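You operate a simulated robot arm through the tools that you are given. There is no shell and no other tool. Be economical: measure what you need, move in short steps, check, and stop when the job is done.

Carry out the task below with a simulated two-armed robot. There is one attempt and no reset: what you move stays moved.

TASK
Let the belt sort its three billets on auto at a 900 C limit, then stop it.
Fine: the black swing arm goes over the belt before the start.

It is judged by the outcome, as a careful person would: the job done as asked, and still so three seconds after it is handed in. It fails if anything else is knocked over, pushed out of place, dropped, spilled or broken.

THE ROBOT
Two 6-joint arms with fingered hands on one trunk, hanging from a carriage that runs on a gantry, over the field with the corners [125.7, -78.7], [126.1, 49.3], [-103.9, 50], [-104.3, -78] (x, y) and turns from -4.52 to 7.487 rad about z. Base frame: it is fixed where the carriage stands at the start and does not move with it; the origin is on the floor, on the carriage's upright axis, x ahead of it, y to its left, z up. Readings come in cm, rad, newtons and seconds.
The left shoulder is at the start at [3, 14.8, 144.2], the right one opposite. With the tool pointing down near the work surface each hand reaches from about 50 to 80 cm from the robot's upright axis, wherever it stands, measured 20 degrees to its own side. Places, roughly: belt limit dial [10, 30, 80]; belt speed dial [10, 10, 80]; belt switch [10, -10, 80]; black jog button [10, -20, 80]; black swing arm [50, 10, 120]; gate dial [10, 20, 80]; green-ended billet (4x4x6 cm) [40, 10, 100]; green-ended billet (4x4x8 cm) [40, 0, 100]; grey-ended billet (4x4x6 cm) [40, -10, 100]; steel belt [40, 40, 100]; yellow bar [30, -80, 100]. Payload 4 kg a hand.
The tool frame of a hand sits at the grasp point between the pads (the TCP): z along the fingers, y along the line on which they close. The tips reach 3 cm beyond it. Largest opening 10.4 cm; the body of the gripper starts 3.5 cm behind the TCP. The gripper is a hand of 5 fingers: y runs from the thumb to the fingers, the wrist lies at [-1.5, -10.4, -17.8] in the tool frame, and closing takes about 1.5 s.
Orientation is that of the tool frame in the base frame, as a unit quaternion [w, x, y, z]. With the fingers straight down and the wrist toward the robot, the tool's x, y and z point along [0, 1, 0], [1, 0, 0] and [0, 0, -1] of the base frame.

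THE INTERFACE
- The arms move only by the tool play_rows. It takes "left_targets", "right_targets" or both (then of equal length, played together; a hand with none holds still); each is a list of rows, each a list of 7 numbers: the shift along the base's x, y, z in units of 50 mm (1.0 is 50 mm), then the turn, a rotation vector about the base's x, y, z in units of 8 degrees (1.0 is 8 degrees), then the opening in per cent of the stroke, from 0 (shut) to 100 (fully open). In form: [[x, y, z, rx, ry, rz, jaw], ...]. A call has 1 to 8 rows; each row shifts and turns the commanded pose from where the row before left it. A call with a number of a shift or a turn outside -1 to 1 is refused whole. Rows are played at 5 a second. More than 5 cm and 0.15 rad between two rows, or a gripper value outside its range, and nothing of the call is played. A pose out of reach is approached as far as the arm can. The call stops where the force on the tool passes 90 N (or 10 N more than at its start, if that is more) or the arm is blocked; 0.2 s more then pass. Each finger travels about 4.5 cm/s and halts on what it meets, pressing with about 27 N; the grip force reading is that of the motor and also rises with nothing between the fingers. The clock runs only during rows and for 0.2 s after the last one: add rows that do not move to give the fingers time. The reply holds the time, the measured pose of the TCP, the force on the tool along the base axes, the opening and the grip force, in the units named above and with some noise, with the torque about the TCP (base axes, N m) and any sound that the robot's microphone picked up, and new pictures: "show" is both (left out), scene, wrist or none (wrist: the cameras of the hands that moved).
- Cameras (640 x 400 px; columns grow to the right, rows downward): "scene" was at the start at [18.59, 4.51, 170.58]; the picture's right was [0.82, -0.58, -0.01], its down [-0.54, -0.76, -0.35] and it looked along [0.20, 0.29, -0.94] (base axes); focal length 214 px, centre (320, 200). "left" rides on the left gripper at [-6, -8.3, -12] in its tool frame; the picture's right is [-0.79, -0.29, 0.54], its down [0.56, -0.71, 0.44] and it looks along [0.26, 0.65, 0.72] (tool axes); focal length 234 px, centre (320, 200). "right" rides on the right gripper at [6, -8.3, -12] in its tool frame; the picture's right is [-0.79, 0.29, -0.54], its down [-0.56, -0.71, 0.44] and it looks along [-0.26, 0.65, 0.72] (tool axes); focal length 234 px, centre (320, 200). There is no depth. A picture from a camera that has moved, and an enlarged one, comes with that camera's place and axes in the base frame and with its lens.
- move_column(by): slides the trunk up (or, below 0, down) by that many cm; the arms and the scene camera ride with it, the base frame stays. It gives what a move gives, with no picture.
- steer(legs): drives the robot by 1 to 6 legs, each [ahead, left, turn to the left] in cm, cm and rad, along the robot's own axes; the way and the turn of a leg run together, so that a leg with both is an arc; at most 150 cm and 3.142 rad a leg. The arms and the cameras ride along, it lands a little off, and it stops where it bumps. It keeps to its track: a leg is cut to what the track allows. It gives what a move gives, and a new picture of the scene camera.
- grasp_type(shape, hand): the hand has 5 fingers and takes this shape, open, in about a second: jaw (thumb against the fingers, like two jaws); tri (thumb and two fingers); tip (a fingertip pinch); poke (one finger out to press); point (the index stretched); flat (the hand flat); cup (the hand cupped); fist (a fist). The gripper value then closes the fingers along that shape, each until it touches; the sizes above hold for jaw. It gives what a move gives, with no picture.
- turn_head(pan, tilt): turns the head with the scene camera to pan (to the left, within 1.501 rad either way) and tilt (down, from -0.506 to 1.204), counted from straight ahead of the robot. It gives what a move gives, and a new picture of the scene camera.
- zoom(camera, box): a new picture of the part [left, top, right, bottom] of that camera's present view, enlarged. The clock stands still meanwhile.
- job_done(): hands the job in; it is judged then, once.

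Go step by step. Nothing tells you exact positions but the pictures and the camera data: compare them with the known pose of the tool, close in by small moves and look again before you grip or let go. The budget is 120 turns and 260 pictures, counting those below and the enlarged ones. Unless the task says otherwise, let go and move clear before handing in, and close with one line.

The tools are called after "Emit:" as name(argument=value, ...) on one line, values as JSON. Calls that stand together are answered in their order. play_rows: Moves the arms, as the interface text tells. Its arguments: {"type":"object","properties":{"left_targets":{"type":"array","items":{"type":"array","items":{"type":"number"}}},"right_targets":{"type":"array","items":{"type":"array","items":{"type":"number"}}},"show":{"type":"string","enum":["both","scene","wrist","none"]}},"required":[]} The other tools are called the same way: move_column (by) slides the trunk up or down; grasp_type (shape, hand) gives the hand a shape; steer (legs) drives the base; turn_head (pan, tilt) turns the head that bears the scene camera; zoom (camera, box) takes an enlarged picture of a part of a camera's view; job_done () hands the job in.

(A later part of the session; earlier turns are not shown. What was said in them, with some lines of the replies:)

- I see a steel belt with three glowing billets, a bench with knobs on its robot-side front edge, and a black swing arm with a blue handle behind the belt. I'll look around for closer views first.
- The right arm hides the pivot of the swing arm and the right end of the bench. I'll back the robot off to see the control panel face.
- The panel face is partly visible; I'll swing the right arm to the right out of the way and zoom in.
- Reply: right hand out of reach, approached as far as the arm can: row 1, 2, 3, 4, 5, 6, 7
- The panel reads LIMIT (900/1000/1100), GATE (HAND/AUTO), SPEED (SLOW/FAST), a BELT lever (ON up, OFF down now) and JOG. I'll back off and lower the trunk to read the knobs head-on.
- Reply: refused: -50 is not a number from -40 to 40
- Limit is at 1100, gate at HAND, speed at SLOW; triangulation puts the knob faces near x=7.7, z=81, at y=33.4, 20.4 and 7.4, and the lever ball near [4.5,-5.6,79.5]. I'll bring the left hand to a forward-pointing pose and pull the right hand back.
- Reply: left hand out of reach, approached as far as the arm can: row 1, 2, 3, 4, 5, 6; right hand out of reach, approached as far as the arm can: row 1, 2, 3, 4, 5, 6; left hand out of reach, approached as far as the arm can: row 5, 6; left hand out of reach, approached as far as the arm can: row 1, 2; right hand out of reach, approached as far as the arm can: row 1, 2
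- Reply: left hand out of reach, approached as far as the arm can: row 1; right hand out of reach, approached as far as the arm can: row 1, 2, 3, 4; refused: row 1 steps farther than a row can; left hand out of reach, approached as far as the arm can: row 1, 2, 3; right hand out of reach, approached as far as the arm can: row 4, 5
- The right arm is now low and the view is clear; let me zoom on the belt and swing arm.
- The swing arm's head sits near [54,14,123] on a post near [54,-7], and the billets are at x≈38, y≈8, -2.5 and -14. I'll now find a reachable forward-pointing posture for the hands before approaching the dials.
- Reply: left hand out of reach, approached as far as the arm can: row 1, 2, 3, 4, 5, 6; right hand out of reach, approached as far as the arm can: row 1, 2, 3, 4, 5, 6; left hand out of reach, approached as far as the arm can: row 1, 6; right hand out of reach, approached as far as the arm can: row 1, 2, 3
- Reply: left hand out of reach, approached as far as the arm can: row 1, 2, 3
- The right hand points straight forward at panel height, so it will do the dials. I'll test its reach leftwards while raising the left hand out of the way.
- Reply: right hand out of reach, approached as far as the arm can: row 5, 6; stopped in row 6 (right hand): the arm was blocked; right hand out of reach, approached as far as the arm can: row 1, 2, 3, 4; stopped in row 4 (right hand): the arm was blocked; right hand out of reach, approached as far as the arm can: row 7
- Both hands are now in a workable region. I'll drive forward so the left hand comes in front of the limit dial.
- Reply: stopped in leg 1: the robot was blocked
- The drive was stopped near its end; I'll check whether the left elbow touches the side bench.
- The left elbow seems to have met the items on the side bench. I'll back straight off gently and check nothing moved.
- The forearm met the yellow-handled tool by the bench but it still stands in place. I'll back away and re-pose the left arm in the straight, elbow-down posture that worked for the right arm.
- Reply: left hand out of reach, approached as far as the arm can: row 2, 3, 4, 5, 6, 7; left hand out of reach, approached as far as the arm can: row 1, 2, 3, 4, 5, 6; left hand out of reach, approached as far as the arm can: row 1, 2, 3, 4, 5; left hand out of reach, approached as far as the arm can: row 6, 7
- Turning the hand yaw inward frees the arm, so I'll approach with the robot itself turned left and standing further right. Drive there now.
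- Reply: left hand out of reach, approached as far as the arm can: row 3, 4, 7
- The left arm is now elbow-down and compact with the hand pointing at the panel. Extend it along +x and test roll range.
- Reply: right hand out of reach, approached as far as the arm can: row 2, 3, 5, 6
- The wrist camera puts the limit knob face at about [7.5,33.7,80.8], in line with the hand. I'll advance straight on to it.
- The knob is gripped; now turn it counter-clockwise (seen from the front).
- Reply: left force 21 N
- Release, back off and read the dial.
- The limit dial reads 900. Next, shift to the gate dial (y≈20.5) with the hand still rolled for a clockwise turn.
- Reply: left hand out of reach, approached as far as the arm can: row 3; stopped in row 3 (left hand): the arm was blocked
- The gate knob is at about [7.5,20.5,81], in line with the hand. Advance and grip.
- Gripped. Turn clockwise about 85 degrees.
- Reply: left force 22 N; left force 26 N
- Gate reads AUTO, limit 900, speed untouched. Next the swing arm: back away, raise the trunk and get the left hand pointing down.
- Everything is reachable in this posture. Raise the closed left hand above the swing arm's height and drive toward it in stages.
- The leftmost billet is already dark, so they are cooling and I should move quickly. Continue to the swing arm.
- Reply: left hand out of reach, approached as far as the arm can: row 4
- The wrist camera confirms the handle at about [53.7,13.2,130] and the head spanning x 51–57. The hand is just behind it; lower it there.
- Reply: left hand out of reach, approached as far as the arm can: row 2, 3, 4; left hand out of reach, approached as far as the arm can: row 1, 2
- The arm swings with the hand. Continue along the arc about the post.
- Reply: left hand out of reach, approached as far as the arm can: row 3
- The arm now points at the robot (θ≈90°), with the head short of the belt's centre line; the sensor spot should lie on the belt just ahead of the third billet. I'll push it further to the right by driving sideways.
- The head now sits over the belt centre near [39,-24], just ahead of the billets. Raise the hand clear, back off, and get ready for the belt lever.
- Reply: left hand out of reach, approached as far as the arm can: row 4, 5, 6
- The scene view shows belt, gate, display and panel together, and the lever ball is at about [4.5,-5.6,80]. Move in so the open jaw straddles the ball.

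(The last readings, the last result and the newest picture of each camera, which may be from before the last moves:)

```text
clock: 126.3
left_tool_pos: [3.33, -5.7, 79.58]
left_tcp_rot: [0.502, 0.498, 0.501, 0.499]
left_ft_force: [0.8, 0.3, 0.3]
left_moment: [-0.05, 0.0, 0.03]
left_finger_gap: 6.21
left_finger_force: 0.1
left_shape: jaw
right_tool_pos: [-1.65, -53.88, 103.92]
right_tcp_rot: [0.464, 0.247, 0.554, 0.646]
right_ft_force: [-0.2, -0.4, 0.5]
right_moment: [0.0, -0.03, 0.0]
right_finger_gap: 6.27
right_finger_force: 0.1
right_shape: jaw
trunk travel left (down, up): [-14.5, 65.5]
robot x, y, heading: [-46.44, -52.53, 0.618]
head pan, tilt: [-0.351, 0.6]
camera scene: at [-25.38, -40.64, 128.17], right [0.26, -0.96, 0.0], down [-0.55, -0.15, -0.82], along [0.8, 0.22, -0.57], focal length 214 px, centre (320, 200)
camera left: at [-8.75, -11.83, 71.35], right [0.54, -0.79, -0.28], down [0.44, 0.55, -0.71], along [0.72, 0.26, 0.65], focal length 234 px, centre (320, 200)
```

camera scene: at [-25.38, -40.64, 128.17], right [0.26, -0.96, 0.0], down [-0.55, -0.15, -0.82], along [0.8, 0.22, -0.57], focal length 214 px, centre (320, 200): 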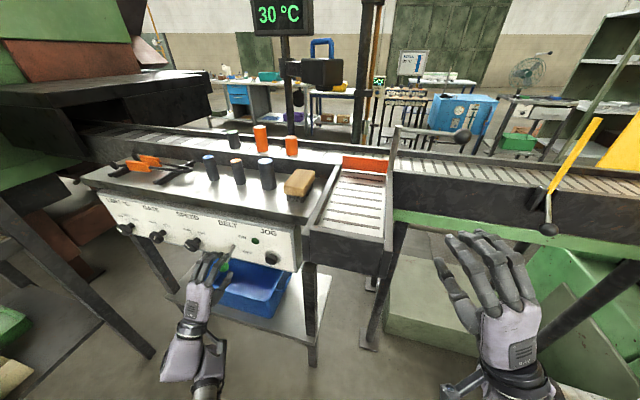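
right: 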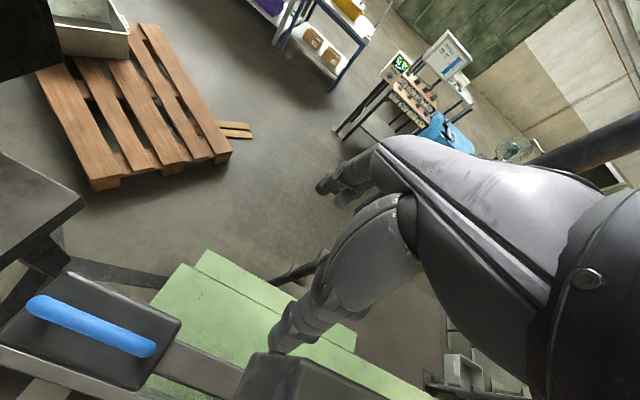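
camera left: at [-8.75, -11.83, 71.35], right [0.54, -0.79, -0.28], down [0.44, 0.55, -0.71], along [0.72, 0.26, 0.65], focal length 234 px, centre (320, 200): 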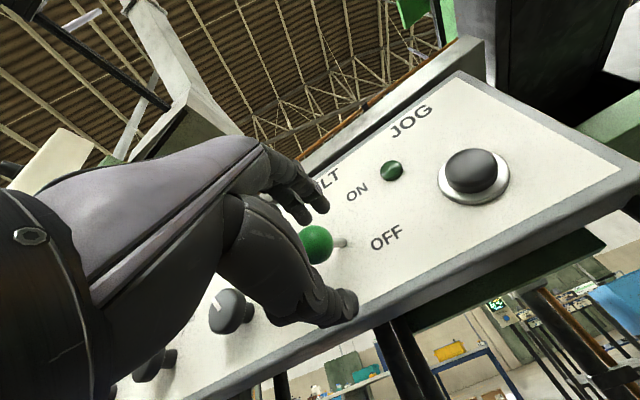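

The ball is between thumb and fingers. Lift to switch the belt ON.

Emit:
play_rows(left_targets=[[0, 0, 0.4, 0, 0, 0, 60], [0, 0, 0.4, 0, 0, 0, 60], [0, 0, 0.4, 0, 0, 0, 60], [0, 0, 0.3, 0, 0, 0, 60]], show="both")

```text
clock: 127.3
left_tool_pos: [3.37, -5.68, 87.03]
left_tcp_rot: [0.502, 0.498, 0.501, 0.499]
left_ft_force: [1.3, 0.5, -1.1]
left_moment: [0.01, -0.02, -0.01]
left_finger_gap: 6.38
left_finger_force: 0.1
left_shape: jaw
right_tool_pos: [-1.7, -54.06, 103.82]
right_tcp_rot: [0.464, 0.248, 0.554, 0.645]
right_ft_force: [-0.3, -1.1, 0.1]
right_moment: [0.03, -0.02, 0.01]
right_finger_gap: 6.25
right_finger_force: 0.1
right_shape: jaw
trunk travel left (down, up): [-14.5, 65.5]
robot x, y, heading: [-46.57, -52.59, 0.617]
head pan, tilt: [-0.351, 0.6]
camera scene: at [-25.35, -40.64, 128.17], right [0.26, -0.96, 0.0], down [-0.55, -0.15, -0.82], along [0.8, 0.22, -0.57], focal length 214 px, centre (320, 200)
camera left: at [-8.57, -11.88, 78.91], right [0.54, -0.79, -0.28], down [0.44, 0.55, -0.71], along [0.72, 0.26, 0.65], focal length 234 px, centre (320, 200)
```

scene: 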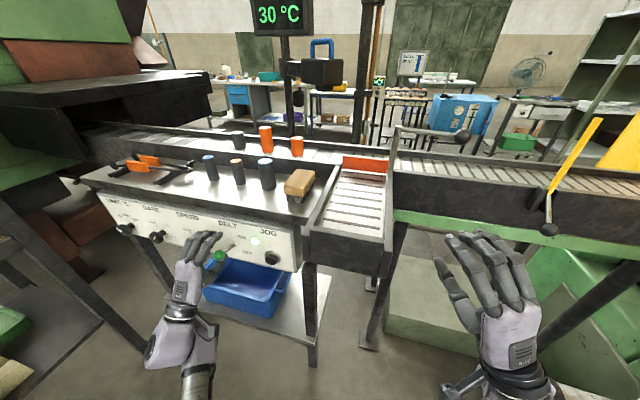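
left: 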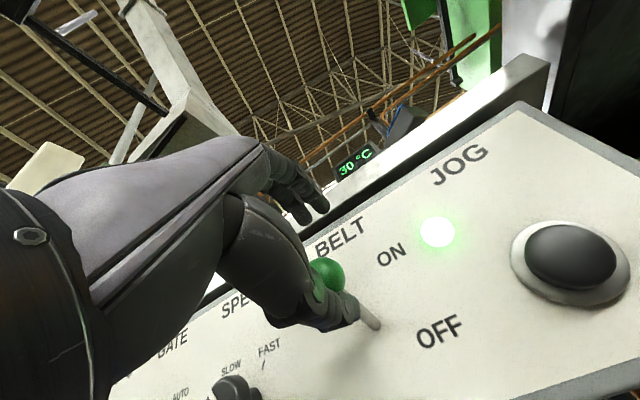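

The lamp is lit and the belt is moving. Hold and watch.

Emit:
play_rows(left_targets=[[0, 0, 0, 0, 0, 0, 60], [0, 0, 0, 0, 0, 0, 60], [0, 0, 0, 0, 0, 0, 60], [0, 0, 0, 0, 0, 0, 60], [0, 0, 0, 0, 0, 0, 60], [0, 0, 0, 0, 0, 0, 60]], show="scene")

```text
clock: 128.7
left_tool_pos: [3.5, -5.69, 87.07]
left_tcp_rot: [0.503, 0.497, 0.501, 0.499]
left_ft_force: [0.2, -0.5, -1.7]
left_moment: [0.04, 0.01, -0.03]
left_finger_gap: 6.39
left_finger_force: 0.0
left_shape: jaw
right_tool_pos: [-1.64, -53.95, 103.98]
right_tcp_rot: [0.463, 0.247, 0.555, 0.646]
right_ft_force: [-1.4, 0.9, -0.4]
right_moment: [-0.01, -0.03, -0.01]
right_finger_gap: 6.24
right_finger_force: 0.0
right_shape: jaw
trunk travel left (down, up): [-14.5, 65.5]
robot x, y, heading: [-46.9, -52.2, 0.618]
head pan, tilt: [-0.351, 0.6]
camera scene: at [-25.34, -40.64, 128.18], right [0.26, -0.96, 0.0], down [-0.55, -0.15, -0.83], along [0.8, 0.22, -0.56], focal length 214 px, centre (320, 200)
```

scene: 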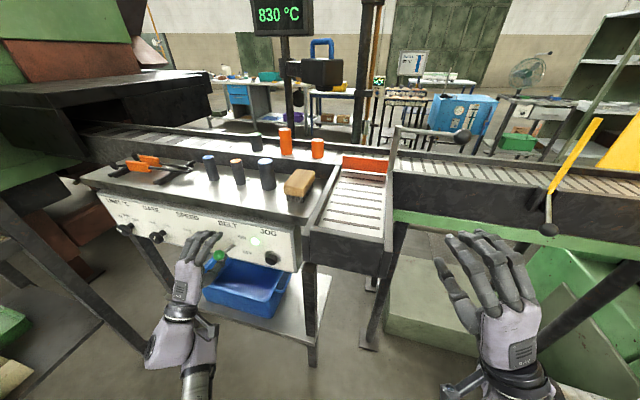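

The pyrometer reads 830 °C for the first billet to pass. Keep watching.

Emit:
play_rows(left_targets=[[0, 0, 0, 0, 0, 0, 60], [0, 0, 0, 0, 0, 0, 60], [0, 0, 0, 0, 0, 0, 60], [0, 0, 0, 0, 0, 0, 60], [0, 0, 0, 0, 0, 0, 60], [0, 0, 0, 0, 0, 0, 60], [0, 0, 0, 0, 0, 0, 60]], show="scene")

Emit:
play_rows(left_targets=[[0, 0, 0, 0, 0, 0, 60], [0, 0, 0, 0, 0, 0, 60], [0, 0, 0, 0, 0, 0, 60], [0, 0, 0, 0, 0, 0, 60], [0, 0, 0, 0, 0, 0, 60]], show="scene")

```text
clock: 130.3
left_tool_pos: [3.46, -5.61, 87.11]
left_tcp_rot: [0.503, 0.498, 0.501, 0.499]
left_ft_force: [1.3, 0.7, -1.2]
left_moment: [0.01, 0.01, 0.03]
left_finger_gap: 6.36
left_finger_force: 0.1
left_shape: jaw
right_tool_pos: [-1.66, -54.1, 103.91]
right_tcp_rot: [0.465, 0.248, 0.554, 0.645]
right_ft_force: [0.1, 0.4, -0.3]
right_moment: [-0.02, 0.01, -0.01]
right_finger_gap: 6.25
right_finger_force: 0.1
right_shape: jaw
trunk travel left (down, up): [-14.5, 65.5]
robot x, y, heading: [-46.88, -52.34, 0.619]
head pan, tilt: [-0.351, 0.6]
camera scene: at [-25.34, -40.64, 128.18], right [0.26, -0.96, 0.0], down [-0.55, -0.15, -0.83], along [0.8, 0.22, -0.56], focal length 214 px, centre (320, 200)
```

scene: 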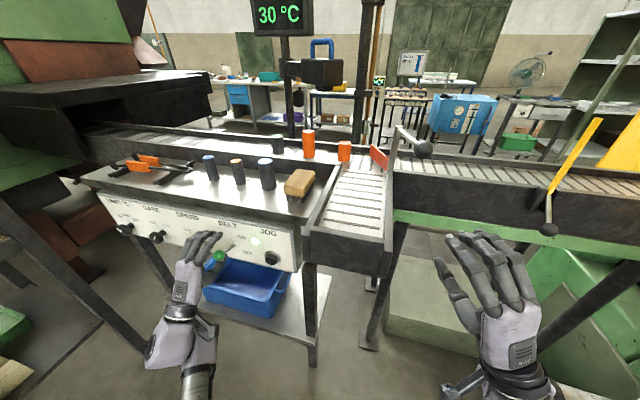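

```text
clock: 131.5
left_tool_pos: [3.58, -5.72, 87.09]
left_tcp_rot: [0.502, 0.497, 0.501, 0.499]
left_ft_force: [0.6, 0.5, -1.7]
left_moment: [0.03, -0.01, 0.01]
left_finger_gap: 6.4
left_finger_force: 0.1
left_shape: jaw
right_tool_pos: [-1.59, -54.01, 103.85]
right_tcp_rot: [0.464, 0.247, 0.554, 0.645]
right_ft_force: [0.4, -0.5, -0.2]
right_moment: [0.01, 0.02, 0.0]
right_finger_gap: 6.24
right_finger_force: 0.1
right_shape: jaw
trunk travel left (down, up): [-14.5, 65.5]
robot x, y, heading: [-47.0, -52.36, 0.617]
head pan, tilt: [-0.351, 0.6]
camera scene: at [-25.34, -40.64, 128.18], right [0.26, -0.96, 0.0], down [-0.55, -0.15, -0.83], along [0.8, 0.22, -0.56], focal length 214 px, centre (320, 200)
```

scene: 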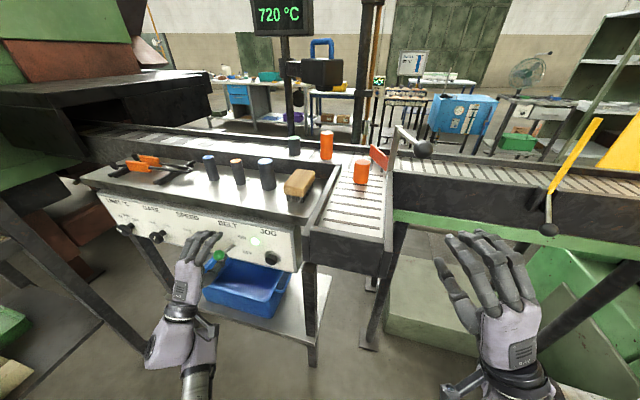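

Emit:
play_rows(left_targets=[[0, 0, 0, 0, 0, 0, 60], [0, 0, 0, 0, 0, 0, 60], [0, 0, 0, 0, 0, 0, 60], [0, 0, 0, 0, 0, 0, 60], [0, 0, 0, 0, 0, 0, 60], [0, 0, 0, 0, 0, 0, 60], [0, 0, 0, 0, 0, 0, 60]], show="scene")

Emit:
play_rows(left_targets=[[0, 0, 0, 0, 0, 0, 60], [0, 0, 0, 0, 0, 0, 60], [0, 0, 0, 0, 0, 0, 60], [0, 0, 0, 0, 0, 0, 60], [0, 0, 0, 0, 0, 0, 60]], show="scene")

```text
clock: 133.1
left_tool_pos: [3.54, -5.7, 86.96]
left_tcp_rot: [0.503, 0.498, 0.501, 0.499]
left_ft_force: [1.1, 0.5, -1.5]
left_moment: [0.0, 0.01, 0.02]
left_finger_gap: 6.37
left_finger_force: 0.0
left_shape: jaw
right_tool_pos: [-1.75, -54.03, 103.85]
right_tcp_rot: [0.464, 0.248, 0.554, 0.645]
right_ft_force: [-0.5, -0.3, 0.2]
right_moment: [0.05, 0.03, 0.0]
right_finger_gap: 6.25
right_finger_force: 0.1
right_shape: jaw
trunk travel left (down, up): [-14.5, 65.5]
robot x, y, heading: [-46.87, -52.38, 0.614]
head pan, tilt: [-0.351, 0.6]
camera scene: at [-25.34, -40.64, 128.18], right [0.26, -0.96, 0.0], down [-0.55, -0.15, -0.83], along [0.8, 0.22, -0.56], focal length 214 px, centre (320, 200)
```

scene: 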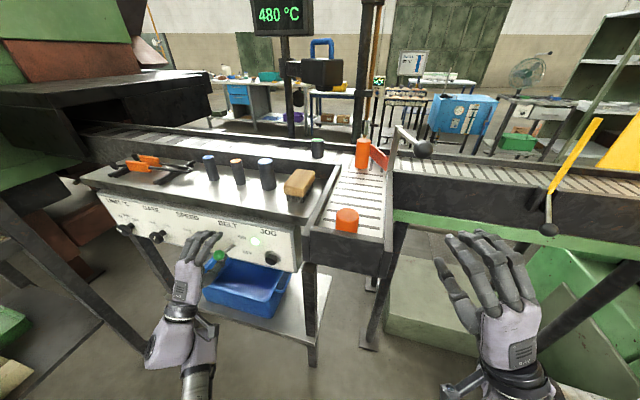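

```text
clock: 134.3
left_tool_pos: [3.49, -5.74, 87.14]
left_tcp_rot: [0.501, 0.497, 0.502, 0.5]
left_ft_force: [0.5, -0.5, -2.0]
left_moment: [0.03, -0.01, 0.0]
left_finger_gap: 6.43
left_finger_force: 0.0
left_shape: jaw
right_tool_pos: [-1.62, -54.05, 103.93]
right_tcp_rot: [0.464, 0.248, 0.554, 0.645]
right_ft_force: [0.4, 0.3, 0.0]
right_moment: [-0.02, 0.01, 0.0]
right_finger_gap: 6.25
right_finger_force: 0.0
right_shape: jaw
trunk travel left (down, up): [-14.5, 65.5]
robot x, y, heading: [-46.88, -52.14, 0.619]
head pan, tilt: [-0.351, 0.6]
camera scene: at [-25.34, -40.64, 128.18], right [0.26, -0.96, 0.0], down [-0.55, -0.15, -0.83], along [0.8, 0.22, -0.56], focal length 214 px, centre (320, 200)
```

scene: 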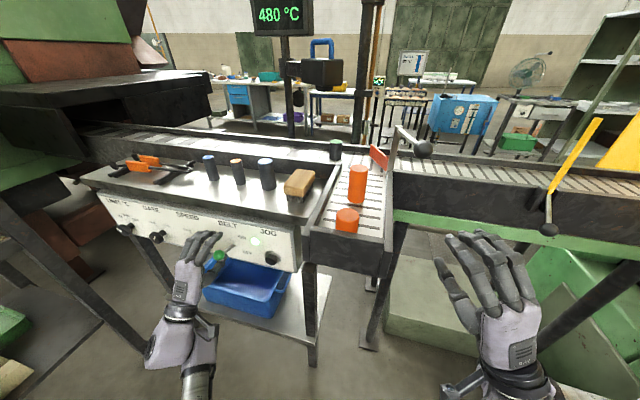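

The third billet (480 °C) follows toward the chute; keep running until it is in.

Emit:
play_rows(left_targets=[[0, 0, 0, 0, 0, 0, 60], [0, 0, 0, 0, 0, 0, 60], [0, 0, 0, 0, 0, 0, 60], [0, 0, 0, 0, 0, 0, 60], [0, 0, 0, 0, 0, 0, 60], [0, 0, 0, 0, 0, 0, 60], [0, 0, 0, 0, 0, 0, 60]], show="scene")

Emit:
play_rows(left_targets=[[0, 0, 0, 0, 0, 0, 60], [0, 0, 0, 0, 0, 0, 60], [0, 0, 0, 0, 0, 0, 60], [0, 0, 0, 0, 0, 0, 60], [0, 0, 0, 0, 0, 0, 60]], show="scene")

```text
clock: 135.9
left_tool_pos: [3.51, -5.68, 87.18]
left_tcp_rot: [0.502, 0.497, 0.501, 0.499]
left_ft_force: [1.7, 0.0, -1.5]
left_moment: [0.02, 0.0, -0.01]
left_finger_gap: 6.42
left_finger_force: 0.0
left_shape: jaw
right_tool_pos: [-1.62, -53.99, 103.83]
right_tcp_rot: [0.464, 0.248, 0.554, 0.645]
right_ft_force: [-0.7, -0.3, 0.0]
right_moment: [-0.01, 0.02, 0.03]
right_finger_gap: 6.24
right_finger_force: 0.0
right_shape: jaw
trunk travel left (down, up): [-14.5, 65.5]
robot x, y, heading: [-47.14, -52.4, 0.615]
head pan, tilt: [-0.351, 0.6]
camera scene: at [-25.34, -40.64, 128.18], right [0.26, -0.96, 0.0], down [-0.55, -0.15, -0.83], along [0.8, 0.22, -0.56], focal length 214 px, centre (320, 200)
```

scene: 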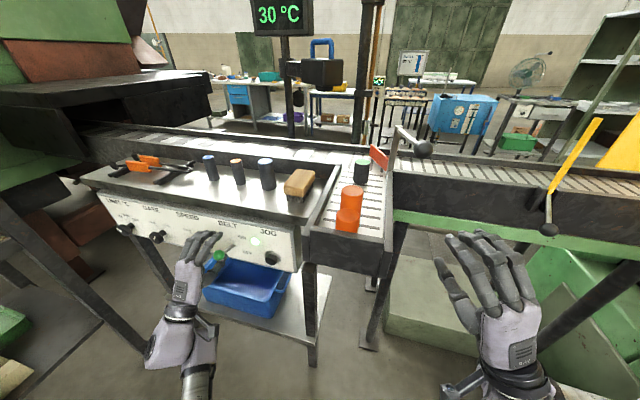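

```text
clock: 137.1
left_tool_pos: [3.48, -5.59, 87.14]
left_tcp_rot: [0.502, 0.498, 0.501, 0.499]
left_ft_force: [1.4, 0.7, -1.8]
left_moment: [0.01, -0.04, 0.03]
left_finger_gap: 6.37
left_finger_force: 0.0
left_shape: jaw
right_tool_pos: [-1.6, -54.01, 103.86]
right_tcp_rot: [0.464, 0.248, 0.554, 0.645]
right_ft_force: [-0.1, 0.4, 0.3]
right_moment: [0.04, -0.02, 0.0]
right_finger_gap: 6.25
right_finger_force: 0.1
right_shape: jaw
trunk travel left (down, up): [-14.5, 65.5]
robot x, y, heading: [-46.83, -52.27, 0.615]
head pan, tilt: [-0.351, 0.6]
camera scene: at [-25.34, -40.64, 128.18], right [0.26, -0.96, 0.0], down [-0.55, -0.15, -0.83], along [0.8, 0.22, -0.56], focal length 214 px, centre (320, 200)
```

scene: 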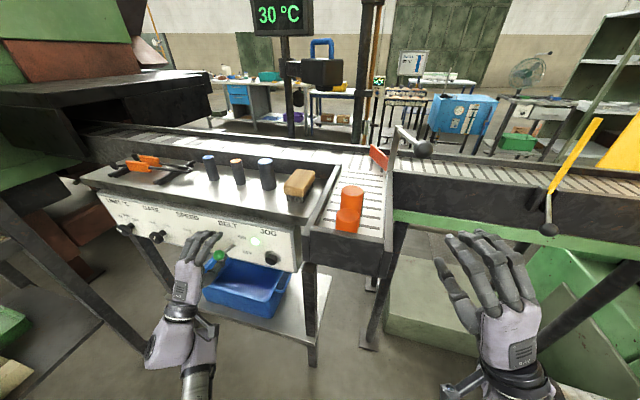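

Emit:
zoom(camera="scene", box=[280, 110, 460, 250])

```text
2.86 times, centred on (370, 180) of scene
camera zoom: at [-25.34, -40.64, 128.18], right [0.26, -0.96, 0.0], down [-0.55, -0.15, -0.83], along [0.8, 0.22, -0.56], focal length 613 px, centre (177, 257)
```

zoom: 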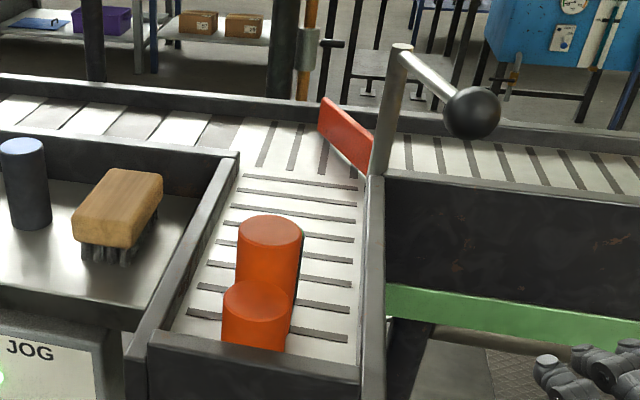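

The green-ended billet is just visible behind the tall one in the chute, so all three are sorted and the belt is clear. Push the lever down to OFF.

Emit:
play_rows(left_targets=[[0, 0, -0.5, 0, 0, 0, 60], [0, 0, -0.5, 0, 0, 0, 60], [0, 0, -0.5, 0, 0, 0, 60], [0, 0, -0.5, 0, 0, 0, 60], [0, 0, 0, 0, 0, 0, 60]], show="both")

```text
clock: 138.3
left_tool_pos: [3.39, -5.61, 77.33]
left_tcp_rot: [0.502, 0.497, 0.501, 0.5]
left_ft_force: [-0.2, -0.1, 0.7]
left_moment: [0.01, -0.03, 0.02]
left_finger_gap: 6.39
left_finger_force: 0.1
left_shape: jaw
right_tool_pos: [-1.59, -54.03, 103.93]
right_tcp_rot: [0.465, 0.249, 0.553, 0.645]
right_ft_force: [-0.3, 0.3, -0.4]
right_moment: [0.01, -0.02, -0.02]
right_finger_gap: 6.25
right_finger_force: 0.0
right_shape: jaw
trunk travel left (down, up): [-14.5, 65.5]
robot x, y, heading: [-46.97, -52.15, 0.616]
head pan, tilt: [-0.351, 0.6]
camera scene: at [-25.32, -40.62, 128.18], right [0.26, -0.96, 0.0], down [-0.54, -0.15, -0.83], along [0.8, 0.22, -0.56], focal length 214 px, centre (320, 200)
camera left: at [-8.66, -11.71, 69.06], right [0.54, -0.79, -0.28], down [0.44, 0.55, -0.71], along [0.72, 0.26, 0.65], focal length 234 px, centre (320, 200)
```

scene: 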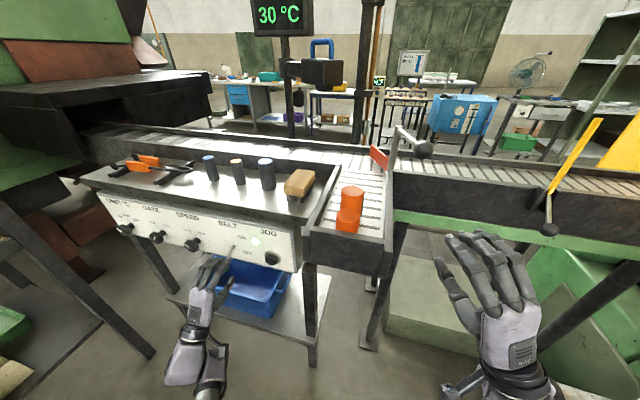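
left: 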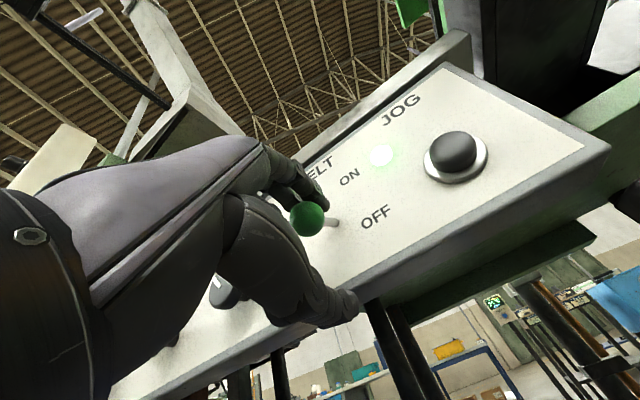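

Lamp is still lit; push a little further down.

Emit:
play_rows(left_targets=[[0, 0, -0.4, 0, 0, 0, 60], [0, 0, -0.4, 0, 0, 0, 60], [0, 0, 0, 0, 0, 0, 60]], show="wrist")

```text
clock: 139.1
left_tool_pos: [3.88, -5.46, 74.34]
left_tcp_rot: [0.505, 0.496, 0.493, 0.506]
left_ft_force: [2.7, -5.3, 46.0]
left_moment: [0.26, -0.02, 0.04]
left_finger_gap: 7.83
left_finger_force: 0.0
left_shape: jaw
right_tool_pos: [-1.23, -53.65, 104.08]
right_tcp_rot: [0.466, 0.248, 0.552, 0.646]
right_ft_force: [-0.5, 0.0, 1.0]
right_moment: [0.0, -0.02, -0.01]
right_finger_gap: 6.23
right_finger_force: 0.2
right_shape: jaw
trunk travel left (down, up): [-14.5, 65.5]
robot x, y, heading: [-46.96, -52.23, 0.615]
head pan, tilt: [-0.351, 0.6]
camera left: at [-8.02, -11.49, 65.88], right [0.55, -0.79, -0.28], down [0.45, 0.56, -0.69], along [0.7, 0.25, 0.66], focal length 234 px, centre (320, 200)
```

left: 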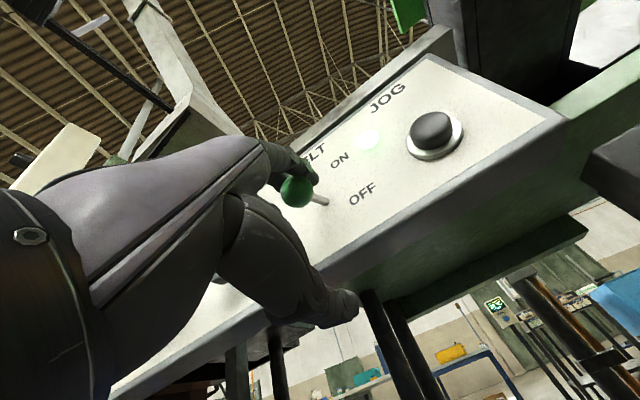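

The ball is at the OFF height and the lamp is fading. Relax the push and look again.

Emit:
play_rows(left_targets=[[0, 0, 0.5, 0, 0, 0, 60], [0, 0, 0.4, 0, 0, 0, 60], [0, 0, 0, 0, 0, 0, 60], [0, 0, 0, 0, 0, 0, 60]], show="both")

```text
clock: 140.1
left_tool_pos: [3.17, -5.71, 77.65]
left_tcp_rot: [0.501, 0.498, 0.502, 0.499]
left_ft_force: [0.3, 0.4, -0.3]
left_moment: [-0.03, 0.03, 0.03]
left_finger_gap: 6.27
left_finger_force: 0.1
left_shape: jaw
right_tool_pos: [-1.73, -54.1, 103.88]
right_tcp_rot: [0.464, 0.248, 0.554, 0.645]
right_ft_force: [-0.5, 0.4, -1.2]
right_moment: [0.0, 0.01, 0.0]
right_finger_gap: 6.28
right_finger_force: 0.1
right_shape: jaw
trunk travel left (down, up): [-14.5, 65.5]
robot x, y, heading: [-47.13, -52.19, 0.619]
head pan, tilt: [-0.351, 0.6]
camera scene: at [-25.34, -40.63, 128.17], right [0.26, -0.96, 0.0], down [-0.55, -0.15, -0.83], along [0.8, 0.22, -0.56], focal length 214 px, centre (320, 200)
camera left: at [-8.88, -11.87, 69.53], right [0.54, -0.79, -0.28], down [0.44, 0.55, -0.71], along [0.72, 0.26, 0.65], focal length 234 px, centre (320, 200)
```

scene: 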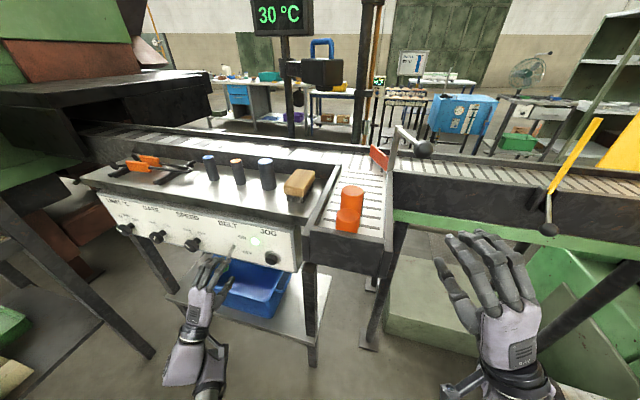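
left: 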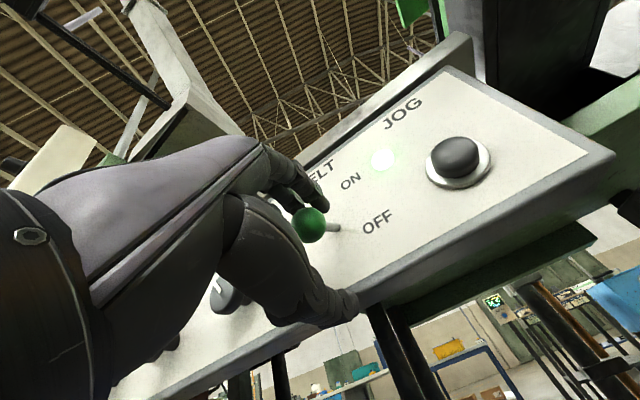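

Emit:
zoom(camera="scene", box=[100, 110, 460, 290])

Emit:
play_rows(left_targets=[[-0.7, 0, 0, 0, 0, 0, 60], [-0.9, 0, 0, 0, 0, 0, 60], [-0.9, 0, 0, 0, 0, 0, 60]], show="wrist")

Emit:
zoom(camera="scene", box=[100, 110, 460, 290])

```text
1.78 times, centred on (280, 200) of scene
camera zoom: at [-25.34, -40.63, 128.17], right [0.26, -0.96, 0.0], down [-0.55, -0.15, -0.83], along [0.8, 0.22, -0.56], focal length 381 px, centre (391, 200)
```

zoom: 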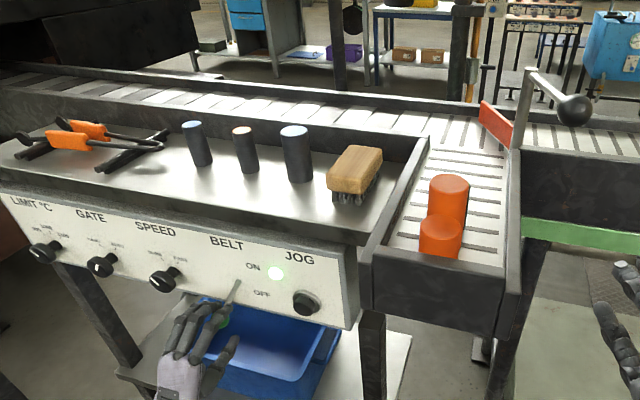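

```text
clock: 140.9
left_tool_pos: [-9.13, -5.55, 77.55]
left_tcp_rot: [0.501, 0.499, 0.501, 0.499]
left_ft_force: [0.5, -0.4, -0.1]
left_moment: [0.0, -0.02, 0.02]
left_finger_gap: 6.26
left_finger_force: 0.1
left_shape: jaw
right_tool_pos: [-1.83, -53.98, 103.86]
right_tcp_rot: [0.465, 0.248, 0.554, 0.645]
right_ft_force: [-0.1, 0.9, 0.1]
right_moment: [-0.03, 0.01, -0.03]
right_finger_gap: 6.26
right_finger_force: 0.1
right_shape: jaw
trunk travel left (down, up): [-14.5, 65.5]
robot x, y, heading: [-47.08, -52.02, 0.617]
head pan, tilt: [-0.351, 0.6]
camera left: at [-21.19, -11.75, 69.35], right [0.54, -0.79, -0.28], down [0.44, 0.55, -0.71], along [0.72, 0.26, 0.65], focal length 234 px, centre (320, 200)
```

left: 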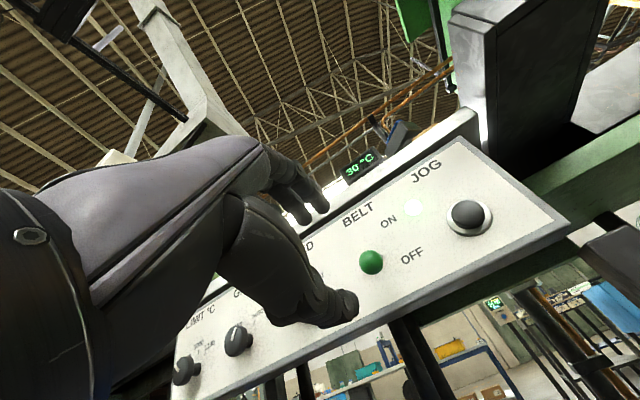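

```text
1.78 times, centred on (280, 200) of scene
camera zoom: at [-25.48, -40.63, 128.15], right [0.26, -0.96, 0.0], down [-0.55, -0.15, -0.82], along [0.8, 0.22, -0.57], focal length 381 px, centre (391, 200)
```

zoom: 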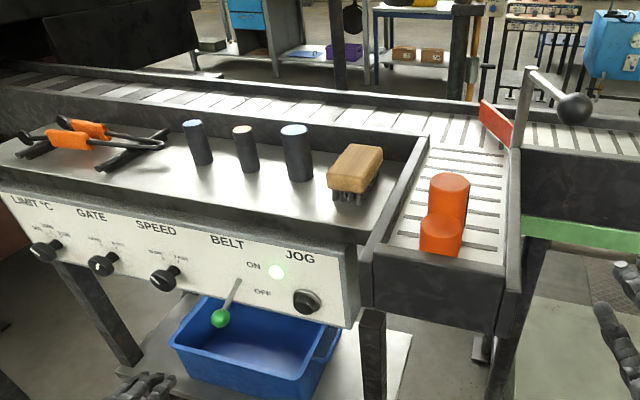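

Emit:
zoom(camera="scene", box=[140, 130, 300, 200])

Emit:
play_rows(left_targets=[[0, 0, 0, 0, 0, 0, 60], [0, 0, 0, 0, 0, 0, 60]], show="none")

Emit:
zoom(camera="scene", box=[140, 130, 300, 200])

Emit:
zoom(camera="scene", box=[200, 220, 300, 290])

```text
4.00 times, centred on (220, 165) of scene
camera zoom: at [-25.48, -40.63, 128.15], right [0.26, -0.96, 0.0], down [-0.55, -0.15, -0.82], along [0.8, 0.22, -0.57], focal length 858 px, centre (720, 340)
```

zoom: 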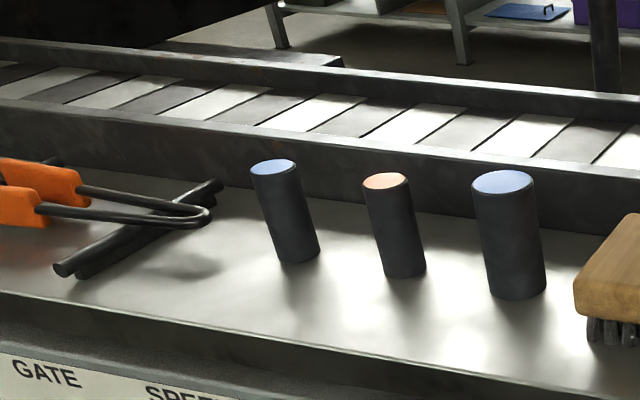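

```text
clock: 141.5
left_tool_pos: [-8.95, -5.56, 77.56]
left_tcp_rot: [0.502, 0.498, 0.501, 0.499]
left_ft_force: [0.6, 0.7, -0.8]
left_moment: [-0.01, -0.03, 0.0]
left_finger_gap: 6.26
left_finger_force: 0.1
left_shape: jaw
right_tool_pos: [-1.66, -53.87, 103.83]
right_tcp_rot: [0.464, 0.248, 0.554, 0.645]
right_ft_force: [0.4, 0.6, -0.4]
right_moment: [0.02, -0.02, 0.02]
right_finger_gap: 6.26
right_finger_force: 0.1
right_shape: jaw
trunk travel left (down, up): [-14.5, 65.5]
robot x, y, heading: [-46.95, -52.35, 0.616]
head pan, tilt: [-0.351, 0.6]
```

```text
4.00 times, centred on (220, 165) of scene
camera zoom: at [-25.36, -40.63, 128.17], right [0.26, -0.96, 0.0], down [-0.55, -0.15, -0.82], along [0.8, 0.22, -0.57], focal length 858 px, centre (720, 340)
```

zoom: 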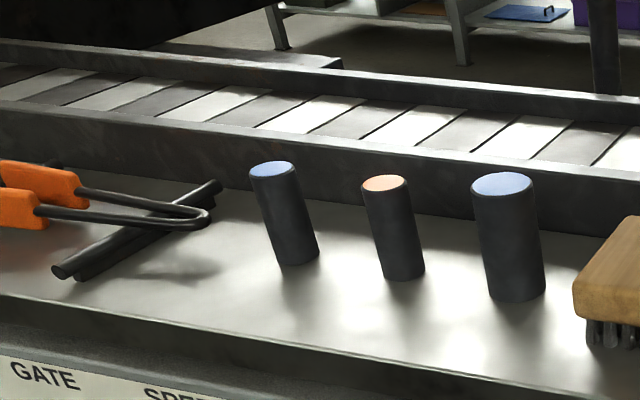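

```text
5.71 times, centred on (250, 255) of scene
camera zoom: at [-25.36, -40.63, 128.17], right [0.26, -0.96, 0.0], down [-0.55, -0.15, -0.82], along [0.8, 0.22, -0.57], focal length 1226 px, centre (720, -114)
```

zoom: 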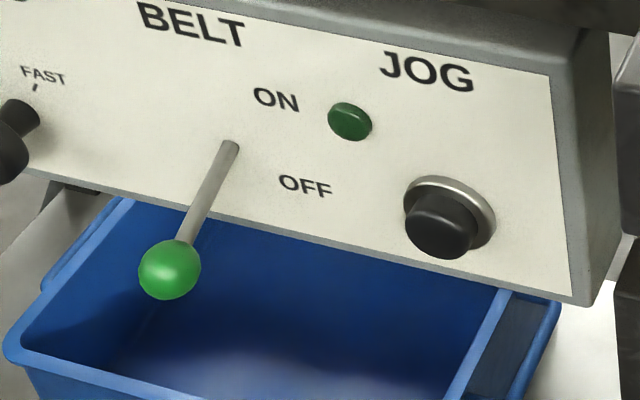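

The lamp is off and the belt is still. Back away clear and check the third billet in the chute from higher up.

Emit:
steer(legs=[[-16, 10, 0]])

Emit:
move_column(by=40)

Emit:
zoom(camera="scene", box=[140, 160, 460, 360])

```text
clock: 143.1
left_tool_pos: [-27.26, -6.85, 77.51]
left_tcp_rot: [0.503, 0.498, 0.5, 0.498]
left_ft_force: [0.0, 0.7, 0.2]
left_moment: [0.01, 0.01, 0.02]
left_finger_gap: 6.28
left_finger_force: 0.1
left_shape: jaw
right_tool_pos: [-20.28, -55.23, 103.95]
right_tcp_rot: [0.465, 0.249, 0.554, 0.644]
right_ft_force: [-0.2, -0.9, -0.9]
right_moment: [-0.04, 0.01, 0.01]
right_finger_gap: 6.25
right_finger_force: 0.0
right_shape: jaw
trunk travel left (down, up): [-14.5, 65.5]
robot x, y, heading: [-65.37, -53.53, 0.613]
head pan, tilt: [-0.351, 0.6]
camera scene: at [-43.88, -41.75, 128.18], right [0.26, -0.97, 0.0], down [-0.55, -0.15, -0.83], along [0.8, 0.21, -0.56], focal length 214 px, centre (320, 200)
```

scene: 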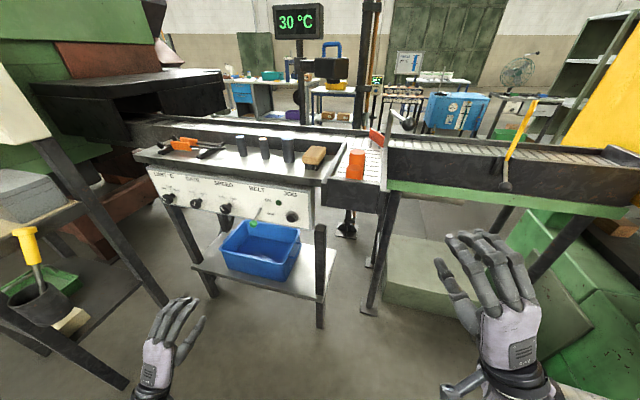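

```text
clock: 146.9
left_tool_pos: [-27.38, -6.72, 117.55]
left_tcp_rot: [0.504, 0.499, 0.499, 0.498]
left_ft_force: [-0.2, 0.1, 0.4]
left_moment: [0.0, -0.01, 0.01]
left_finger_gap: 6.28
left_finger_force: 0.1
left_shape: jaw
right_tool_pos: [-20.24, -55.34, 143.79]
right_tcp_rot: [0.465, 0.249, 0.554, 0.645]
right_ft_force: [0.0, -0.2, 0.2]
right_moment: [0.0, -0.03, -0.03]
right_finger_gap: 6.25
right_finger_force: 0.1
right_shape: jaw
trunk travel left (down, up): [-54.5, 25.5]
robot x, y, heading: [-65.61, -53.49, 0.617]
head pan, tilt: [-0.351, 0.6]
```

```text
2.00 times, centred on (300, 260) of scene
camera zoom: at [-43.9, -41.75, 168.17], right [0.26, -0.97, 0.0], down [-0.55, -0.15, -0.83], along [0.8, 0.21, -0.56], focal length 429 px, centre (360, 80)
```

zoom: 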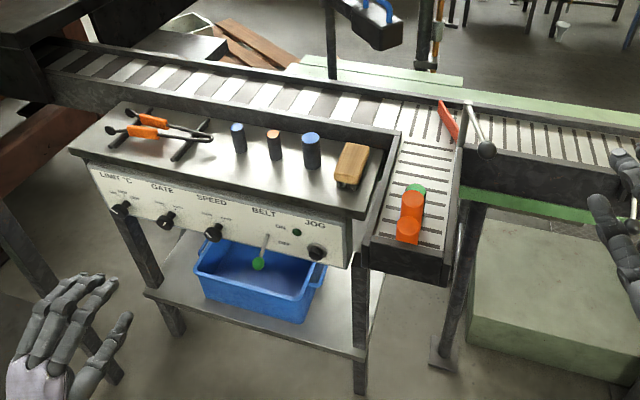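

All three billets are in the side chute, the lever is at OFF with its lamp dark, and both hands are clear, so I'm handing in.

Emit:
job_done()

```text
The job is handed in.
```

The belt sorted all three billets on AUTO at the 900 °C limit, with the swing arm over it before the start, and it is now stopped. They read 830, 720 and 480 °C, so the gate sent all three into the side chute. They cooled visibly during the roughly two minutes I took to set up, so a quicker start might have sorted them differently. While positioning, my left forearm bumped something at the side bench, probably the yellow-handled tool; nothing looked out of place afterwards.
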